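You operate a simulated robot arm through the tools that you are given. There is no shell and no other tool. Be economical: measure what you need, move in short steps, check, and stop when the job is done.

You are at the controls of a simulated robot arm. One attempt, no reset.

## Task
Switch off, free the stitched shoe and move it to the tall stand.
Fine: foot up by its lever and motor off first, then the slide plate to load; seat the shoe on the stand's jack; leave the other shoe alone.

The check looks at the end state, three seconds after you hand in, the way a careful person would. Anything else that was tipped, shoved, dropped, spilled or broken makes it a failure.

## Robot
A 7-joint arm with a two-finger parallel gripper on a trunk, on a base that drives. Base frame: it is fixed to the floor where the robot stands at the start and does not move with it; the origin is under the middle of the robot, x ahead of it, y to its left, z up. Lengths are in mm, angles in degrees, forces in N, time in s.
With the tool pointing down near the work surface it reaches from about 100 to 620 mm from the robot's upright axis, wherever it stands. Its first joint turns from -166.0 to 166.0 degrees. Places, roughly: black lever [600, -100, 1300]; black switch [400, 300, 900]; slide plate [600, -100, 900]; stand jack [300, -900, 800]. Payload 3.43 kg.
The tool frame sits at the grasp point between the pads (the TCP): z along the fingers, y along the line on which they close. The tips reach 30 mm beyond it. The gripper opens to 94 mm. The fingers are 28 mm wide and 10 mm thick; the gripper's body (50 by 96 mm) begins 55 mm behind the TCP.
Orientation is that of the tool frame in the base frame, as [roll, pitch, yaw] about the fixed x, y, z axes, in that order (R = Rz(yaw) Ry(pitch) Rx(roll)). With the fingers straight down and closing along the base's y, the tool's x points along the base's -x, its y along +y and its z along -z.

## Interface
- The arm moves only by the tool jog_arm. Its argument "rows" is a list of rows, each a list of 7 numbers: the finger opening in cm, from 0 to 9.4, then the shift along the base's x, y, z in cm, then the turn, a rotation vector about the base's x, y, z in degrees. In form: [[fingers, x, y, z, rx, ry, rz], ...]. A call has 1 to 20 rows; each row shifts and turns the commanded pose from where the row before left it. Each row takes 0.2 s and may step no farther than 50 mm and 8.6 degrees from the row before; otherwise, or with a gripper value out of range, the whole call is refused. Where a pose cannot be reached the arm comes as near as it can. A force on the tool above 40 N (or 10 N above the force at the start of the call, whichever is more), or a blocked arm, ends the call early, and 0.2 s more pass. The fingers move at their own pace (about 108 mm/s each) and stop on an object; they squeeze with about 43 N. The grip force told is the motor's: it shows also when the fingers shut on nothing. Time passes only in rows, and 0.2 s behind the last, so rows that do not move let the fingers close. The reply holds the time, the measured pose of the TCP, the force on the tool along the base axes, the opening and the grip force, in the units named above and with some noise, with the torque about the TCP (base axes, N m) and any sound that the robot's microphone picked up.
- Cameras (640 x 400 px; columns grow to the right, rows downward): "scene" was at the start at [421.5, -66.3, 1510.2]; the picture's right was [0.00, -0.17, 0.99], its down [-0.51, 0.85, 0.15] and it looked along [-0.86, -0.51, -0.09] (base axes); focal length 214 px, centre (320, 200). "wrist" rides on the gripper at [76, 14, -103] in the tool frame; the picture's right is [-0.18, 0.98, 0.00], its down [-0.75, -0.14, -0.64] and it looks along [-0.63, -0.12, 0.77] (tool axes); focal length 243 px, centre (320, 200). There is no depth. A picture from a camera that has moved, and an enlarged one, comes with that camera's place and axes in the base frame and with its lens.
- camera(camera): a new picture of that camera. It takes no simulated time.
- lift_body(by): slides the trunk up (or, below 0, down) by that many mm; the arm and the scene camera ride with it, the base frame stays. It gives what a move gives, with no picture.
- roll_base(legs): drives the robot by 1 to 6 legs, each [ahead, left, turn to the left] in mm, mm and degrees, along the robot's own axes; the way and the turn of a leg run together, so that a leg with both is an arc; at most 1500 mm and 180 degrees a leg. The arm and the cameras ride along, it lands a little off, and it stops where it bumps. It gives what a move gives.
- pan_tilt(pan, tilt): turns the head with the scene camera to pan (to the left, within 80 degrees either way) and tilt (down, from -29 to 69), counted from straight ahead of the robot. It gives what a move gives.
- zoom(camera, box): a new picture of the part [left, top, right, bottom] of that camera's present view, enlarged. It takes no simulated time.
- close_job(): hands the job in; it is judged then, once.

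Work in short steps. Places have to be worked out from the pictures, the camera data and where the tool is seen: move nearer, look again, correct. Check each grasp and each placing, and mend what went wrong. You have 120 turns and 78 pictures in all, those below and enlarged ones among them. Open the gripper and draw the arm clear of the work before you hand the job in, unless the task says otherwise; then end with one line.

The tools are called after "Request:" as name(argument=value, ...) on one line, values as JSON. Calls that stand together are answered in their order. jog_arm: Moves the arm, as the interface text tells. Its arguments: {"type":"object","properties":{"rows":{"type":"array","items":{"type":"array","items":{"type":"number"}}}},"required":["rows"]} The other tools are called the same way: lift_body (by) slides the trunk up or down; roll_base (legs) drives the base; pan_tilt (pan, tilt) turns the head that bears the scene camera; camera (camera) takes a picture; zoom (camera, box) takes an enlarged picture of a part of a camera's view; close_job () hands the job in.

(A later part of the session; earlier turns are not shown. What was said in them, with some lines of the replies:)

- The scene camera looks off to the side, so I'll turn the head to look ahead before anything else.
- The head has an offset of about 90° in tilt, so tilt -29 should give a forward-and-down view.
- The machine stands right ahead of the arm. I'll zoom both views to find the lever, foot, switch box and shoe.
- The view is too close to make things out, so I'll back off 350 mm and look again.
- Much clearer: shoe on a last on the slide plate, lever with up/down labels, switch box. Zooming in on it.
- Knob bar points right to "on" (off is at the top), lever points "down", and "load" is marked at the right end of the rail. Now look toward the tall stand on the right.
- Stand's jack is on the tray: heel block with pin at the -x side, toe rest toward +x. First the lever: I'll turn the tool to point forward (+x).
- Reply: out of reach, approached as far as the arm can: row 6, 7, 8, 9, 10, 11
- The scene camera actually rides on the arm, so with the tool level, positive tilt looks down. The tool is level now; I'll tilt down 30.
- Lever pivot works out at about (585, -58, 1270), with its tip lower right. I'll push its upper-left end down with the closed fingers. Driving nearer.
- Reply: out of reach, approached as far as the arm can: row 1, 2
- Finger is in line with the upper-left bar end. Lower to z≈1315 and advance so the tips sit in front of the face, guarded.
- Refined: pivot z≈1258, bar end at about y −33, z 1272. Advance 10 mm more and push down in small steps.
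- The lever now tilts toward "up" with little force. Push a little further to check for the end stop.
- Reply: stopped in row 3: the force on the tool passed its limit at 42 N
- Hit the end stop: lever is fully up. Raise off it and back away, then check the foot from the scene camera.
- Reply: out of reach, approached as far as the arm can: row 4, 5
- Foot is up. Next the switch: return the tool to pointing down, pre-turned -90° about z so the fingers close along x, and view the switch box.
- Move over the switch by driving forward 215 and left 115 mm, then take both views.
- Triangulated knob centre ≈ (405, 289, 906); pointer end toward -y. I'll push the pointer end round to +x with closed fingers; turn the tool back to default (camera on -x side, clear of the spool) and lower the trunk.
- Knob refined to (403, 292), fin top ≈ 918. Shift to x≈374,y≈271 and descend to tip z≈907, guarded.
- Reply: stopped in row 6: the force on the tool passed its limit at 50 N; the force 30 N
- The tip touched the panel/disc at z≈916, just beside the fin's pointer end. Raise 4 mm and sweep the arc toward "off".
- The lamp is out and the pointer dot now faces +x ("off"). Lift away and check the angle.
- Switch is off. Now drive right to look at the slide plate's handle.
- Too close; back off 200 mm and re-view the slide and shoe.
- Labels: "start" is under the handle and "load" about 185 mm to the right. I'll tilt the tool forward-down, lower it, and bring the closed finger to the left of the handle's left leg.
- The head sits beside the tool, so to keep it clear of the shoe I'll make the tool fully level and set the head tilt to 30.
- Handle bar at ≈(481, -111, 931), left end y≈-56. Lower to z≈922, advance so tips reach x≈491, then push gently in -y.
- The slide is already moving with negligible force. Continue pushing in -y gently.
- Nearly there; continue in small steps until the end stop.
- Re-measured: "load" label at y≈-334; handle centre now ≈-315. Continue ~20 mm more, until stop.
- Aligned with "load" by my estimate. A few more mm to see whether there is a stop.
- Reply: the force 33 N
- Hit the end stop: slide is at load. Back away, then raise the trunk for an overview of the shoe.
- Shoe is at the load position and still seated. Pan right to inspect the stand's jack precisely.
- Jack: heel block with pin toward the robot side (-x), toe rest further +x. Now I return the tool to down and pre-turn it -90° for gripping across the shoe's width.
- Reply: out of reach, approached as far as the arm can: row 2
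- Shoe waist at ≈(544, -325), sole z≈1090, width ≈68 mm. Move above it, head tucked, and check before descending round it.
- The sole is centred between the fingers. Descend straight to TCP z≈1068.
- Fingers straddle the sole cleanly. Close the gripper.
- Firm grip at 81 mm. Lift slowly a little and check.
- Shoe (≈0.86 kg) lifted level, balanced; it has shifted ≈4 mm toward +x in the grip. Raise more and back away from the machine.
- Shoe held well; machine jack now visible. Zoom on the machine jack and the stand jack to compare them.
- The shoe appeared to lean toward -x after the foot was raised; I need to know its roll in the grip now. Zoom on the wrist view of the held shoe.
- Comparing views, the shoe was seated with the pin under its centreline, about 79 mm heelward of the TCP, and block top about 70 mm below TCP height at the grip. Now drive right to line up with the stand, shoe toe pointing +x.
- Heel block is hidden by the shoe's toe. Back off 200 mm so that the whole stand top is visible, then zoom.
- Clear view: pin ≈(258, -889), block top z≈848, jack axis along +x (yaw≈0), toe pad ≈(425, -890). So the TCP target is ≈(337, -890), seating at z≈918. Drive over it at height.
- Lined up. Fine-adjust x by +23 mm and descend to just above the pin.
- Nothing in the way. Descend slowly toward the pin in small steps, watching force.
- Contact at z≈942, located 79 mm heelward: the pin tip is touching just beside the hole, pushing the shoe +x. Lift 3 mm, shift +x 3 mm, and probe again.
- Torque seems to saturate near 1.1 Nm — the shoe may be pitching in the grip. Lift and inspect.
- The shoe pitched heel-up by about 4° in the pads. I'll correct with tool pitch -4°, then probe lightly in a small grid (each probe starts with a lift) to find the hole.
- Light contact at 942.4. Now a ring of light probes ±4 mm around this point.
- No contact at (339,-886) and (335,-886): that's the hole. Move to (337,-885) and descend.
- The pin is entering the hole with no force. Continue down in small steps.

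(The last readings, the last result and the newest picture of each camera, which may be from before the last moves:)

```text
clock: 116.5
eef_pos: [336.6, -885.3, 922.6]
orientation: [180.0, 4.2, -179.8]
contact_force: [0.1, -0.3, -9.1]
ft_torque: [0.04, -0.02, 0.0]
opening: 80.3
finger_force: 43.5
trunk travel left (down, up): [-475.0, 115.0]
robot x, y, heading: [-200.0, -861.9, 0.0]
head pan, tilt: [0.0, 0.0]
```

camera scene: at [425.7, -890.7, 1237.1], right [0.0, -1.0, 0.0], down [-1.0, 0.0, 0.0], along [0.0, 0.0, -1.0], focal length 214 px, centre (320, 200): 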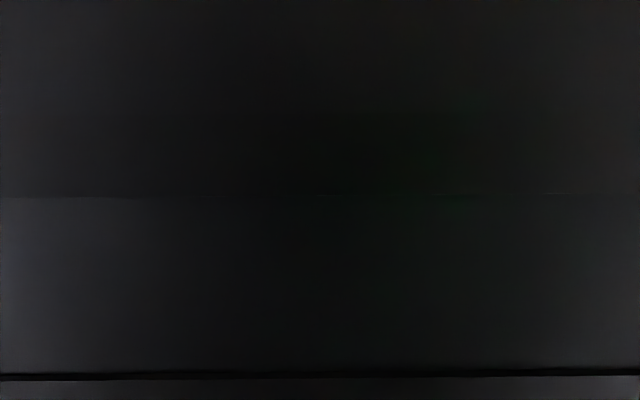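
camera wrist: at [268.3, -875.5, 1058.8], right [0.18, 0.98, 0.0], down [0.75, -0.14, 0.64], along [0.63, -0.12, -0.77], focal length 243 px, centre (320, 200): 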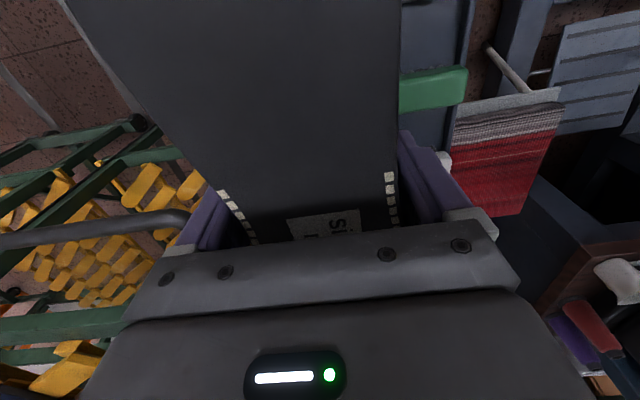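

Now ~20 mm down on the pin. Continue in 2 mm steps until it bottoms.

Request:
jog_arm(rows=[[0, 0, 0, -0.25, 0, 0, 0], [0, 0, 0, 0, 0, 0, 0]])

Request:
jog_arm(rows=[[0, 0, 0, -0.2, 0, 0, 0], [0, 0, 0, 0, 0, 0, 0]])

Request:
jog_arm(rows=[[0, 0, 0, -0.2, 0, 0, 0], [0, 0, 0, 0, 0, 0, 0]])

```text
clock: 117.1
eef_pos: [337.0, -885.7, 919.3]
orientation: [179.9, 4.2, -179.7]
contact_force: [-0.4, -0.7, -9.2]
ft_torque: [0.02, -0.04, -0.01]
opening: 80.3
finger_force: 43.0
trunk travel left (down, up): [-475.0, 115.0]
robot x, y, heading: [-201.7, -861.4, -0.2]
head pan, tilt: [0.0, 0.0]
```

```text
clock: 117.7
eef_pos: [336.4, -887.3, 918.9]
orientation: [-180.0, 4.3, -179.8]
contact_force: [-0.2, 0.8, -8.7]
ft_torque: [0.01, -0.02, -0.02]
opening: 80.2
finger_force: 42.9
trunk travel left (down, up): [-475.0, 115.0]
robot x, y, heading: [-201.7, -858.3, 0.3]
head pan, tilt: [0.0, 0.0]
```

```text
clock: 118.3
eef_pos: [336.3, -885.4, 917.1]
orientation: [-179.9, 4.3, -179.8]
contact_force: [-1.2, 0.0, 11.5]
ft_torque: [-0.37, 0.76, 0.0]
opening: 80.3
finger_force: 42.7
trunk travel left (down, up): [-475.0, 115.0]
robot x, y, heading: [-202.9, -857.8, -0.2]
head pan, tilt: [0.0, 0.0]
```

Bottomed at z≈917, just as predicted (918). Ease off 0.5 mm and open the gripper gradually.

Request:
jog_arm(rows=[[0, 0, 0, 0.05, 0, 0, 0], [8.3, 0, 0, 0, 0, 0, 0], [8.6, 0, 0, 0, 0, 0, 0], [9.0, 0, 0, 0, 0, 0, 0], [9.4, 0, 0, 0, 0, 0, 0], [9.4, 0, 0, 0, 0, 0, 0]])

Request:
camera(camera="wrist")

```text
clock: 119.7
eef_pos: [336.5, -886.3, 917.2]
orientation: [-180.0, 4.2, -179.8]
contact_force: [0.1, -0.6, 0.0]
ft_torque: [-0.01, 0.01, -0.01]
opening: 93.9
finger_force: 0.1
trunk travel left (down, up): [-475.0, 115.0]
robot x, y, heading: [-203.5, -857.9, 0.1]
head pan, tilt: [0.0, 0.0]
```

```text
13 pictures are left
camera wrist: at [253.7, -870.9, 1014.5], right [0.18, 0.98, 0.01], down [0.7, -0.14, 0.7], along [0.69, -0.12, -0.72], focal length 243 px, centre (320, 200)
```

wrist: 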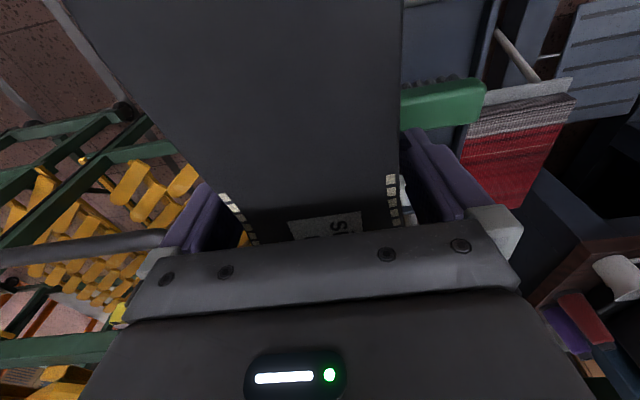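

Released and the shoe stays put, gaps on both sides. Raise straight up slowly, then look.

Request:
jog_arm(rows=[[9.4, 0, 0, 1, 0, 0, 0], [9.4, 0, 0, 1.5, 0, 0, 0], [9.4, 0, 0, 2, 0, 0, 0], [9.4, 0, 0, 3, 0, 0, 0], [9.4, 0, 0, 4, 0, 0, 0], [9.4, 0, 0, 4, 0, 0, 0], [9.4, 0, 0, 4, 0, 0, 0]])

Request:
roll_base(legs=[[-350, 0, 0]])

Request:
pan_tilt(pan=0, tilt=-29)

Request:
camera(camera="scene")

```text
clock: 121.3
eef_pos: [336.2, -884.0, 1112.9]
orientation: [-180.0, 4.2, -179.8]
contact_force: [0.4, 0.0, 1.3]
ft_torque: [0.0, -0.04, 0.02]
opening: 94.0
finger_force: 0.1
trunk travel left (down, up): [-475.0, 115.0]
robot x, y, heading: [-201.1, -855.1, -0.2]
head pan, tilt: [0.0, 0.0]
```

```text
clock: 123.6
eef_pos: [-18.1, -884.9, 1114.0]
orientation: [-180.0, 4.3, -179.9]
contact_force: [-0.6, 1.0, -0.7]
ft_torque: [-0.01, 0.01, -0.02]
opening: 94.1
finger_force: 0.0
trunk travel left (down, up): [-475.0, 115.0]
robot x, y, heading: [-559.0, -859.7, 0.2]
head pan, tilt: [0.0, 0.0]
```

```text
clock: 124.6
eef_pos: [-17.8, -885.8, 1111.9]
orientation: [-180.0, 4.2, -179.9]
contact_force: [0.0, 0.7, 0.6]
ft_torque: [-0.02, 0.02, 0.01]
opening: 94.1
finger_force: 0.1
trunk travel left (down, up): [-475.0, 115.0]
robot x, y, heading: [-555.8, -859.5, -0.2]
head pan, tilt: [0.0, -28.6]
```

```text
12 pictures are left
camera scene: at [130.1, -886.4, 1186.5], right [0.0, -1.0, 0.0], down [-0.84, 0.0, -0.54], along [0.54, 0.0, -0.84], focal length 214 px, centre (320, 200)
```

scene: 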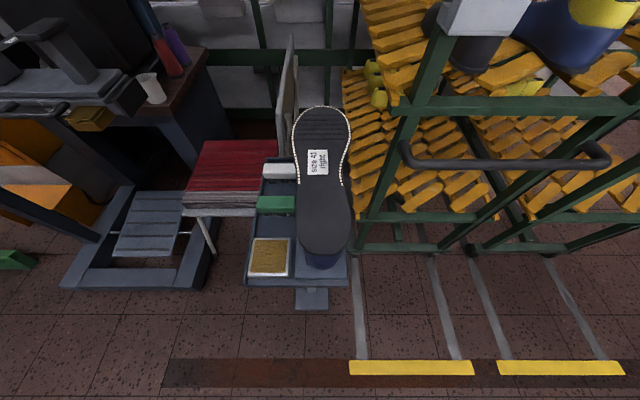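

The shoe is on the stand. Lower the view and level it to check that heel and toe are both seated.

Request:
jog_arm(rows=[[9.4, 0, 0, 0, 0, -8.5, 0], [9.4, 0, 0, 0, 0, -8.5, 0], [9.4, 0, 0, 0, 0, -8.5, 0], [9.4, 0, 0, 0, 0, -8.5, 0], [9.4, 0, 0, 0, 0, -8.5, 0]])

Request:
lift_body(by=-240)

Request:
camera(camera="scene")

```text
clock: 125.8
eef_pos: [-16.5, -885.4, 1112.7]
orientation: [-179.9, 46.8, -179.9]
contact_force: [0.4, 0.6, 0.4]
ft_torque: [-0.02, -0.02, -0.02]
opening: 93.9
finger_force: 0.0
trunk travel left (down, up): [-475.0, 115.0]
robot x, y, heading: [-558.3, -860.6, 0.0]
head pan, tilt: [0.0, -28.6]
```

```text
clock: 128.3
eef_pos: [-16.7, -886.4, 872.6]
orientation: [-179.9, 46.7, -179.9]
contact_force: [-0.1, 0.4, 0.4]
ft_torque: [0.03, 0.01, 0.02]
opening: 93.9
finger_force: 0.0
trunk travel left (down, up): [-235.0, 355.0]
robot x, y, heading: [-553.5, -858.7, 0.0]
head pan, tilt: [0.0, -28.6]
```

```text
11 pictures are left
camera scene: at [41.9, -886.4, 1025.2], right [0.0, -1.0, 0.0], down [-0.25, 0.0, -0.97], along [0.97, 0.0, -0.25], focal length 214 px, centre (320, 200)
```

scene: 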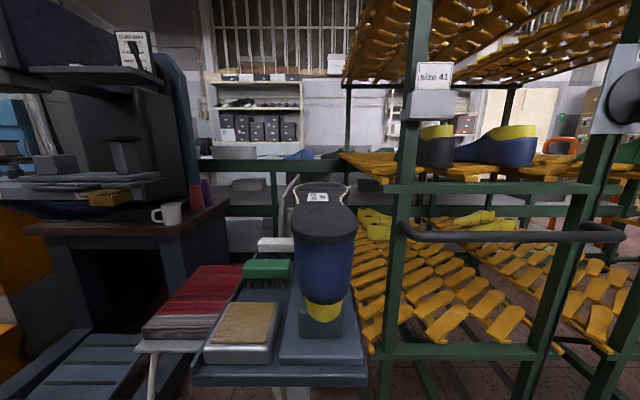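

Request:
zoom(camera="scene", box=[240, 170, 400, 370])

```text
2.00 times, centred on (320, 270) of scene
camera zoom: at [41.9, -886.4, 1025.2], right [0.0, -1.0, 0.0], down [-0.25, 0.0, -0.97], along [0.97, 0.0, -0.25], focal length 429 px, centre (320, 60)
```

zoom: 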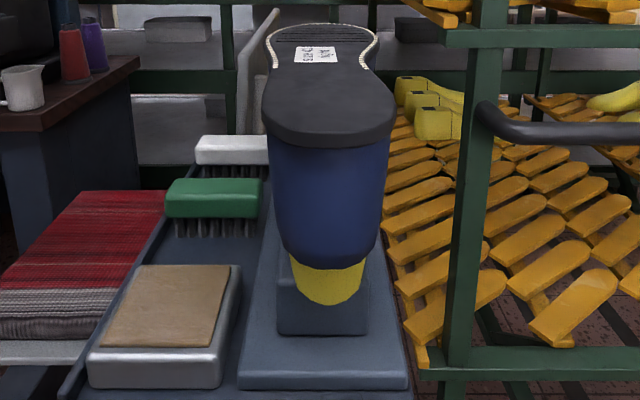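

The last sits on the heel block with the pin engaged, and the toe is on the rest. The brushes and wax block are undisturbed. Switch, lever and slide were each confirmed earlier, and the arm is open and clear, so I'm handing in.

Request:
close_job()

```text
The job is handed in.
```

The job is handed in: the foot is up, the motor is off, the slide plate is at load, and the stitched shoe is seated on the tall stand's jack with a slight sideways lean; the other shoe was not touched.
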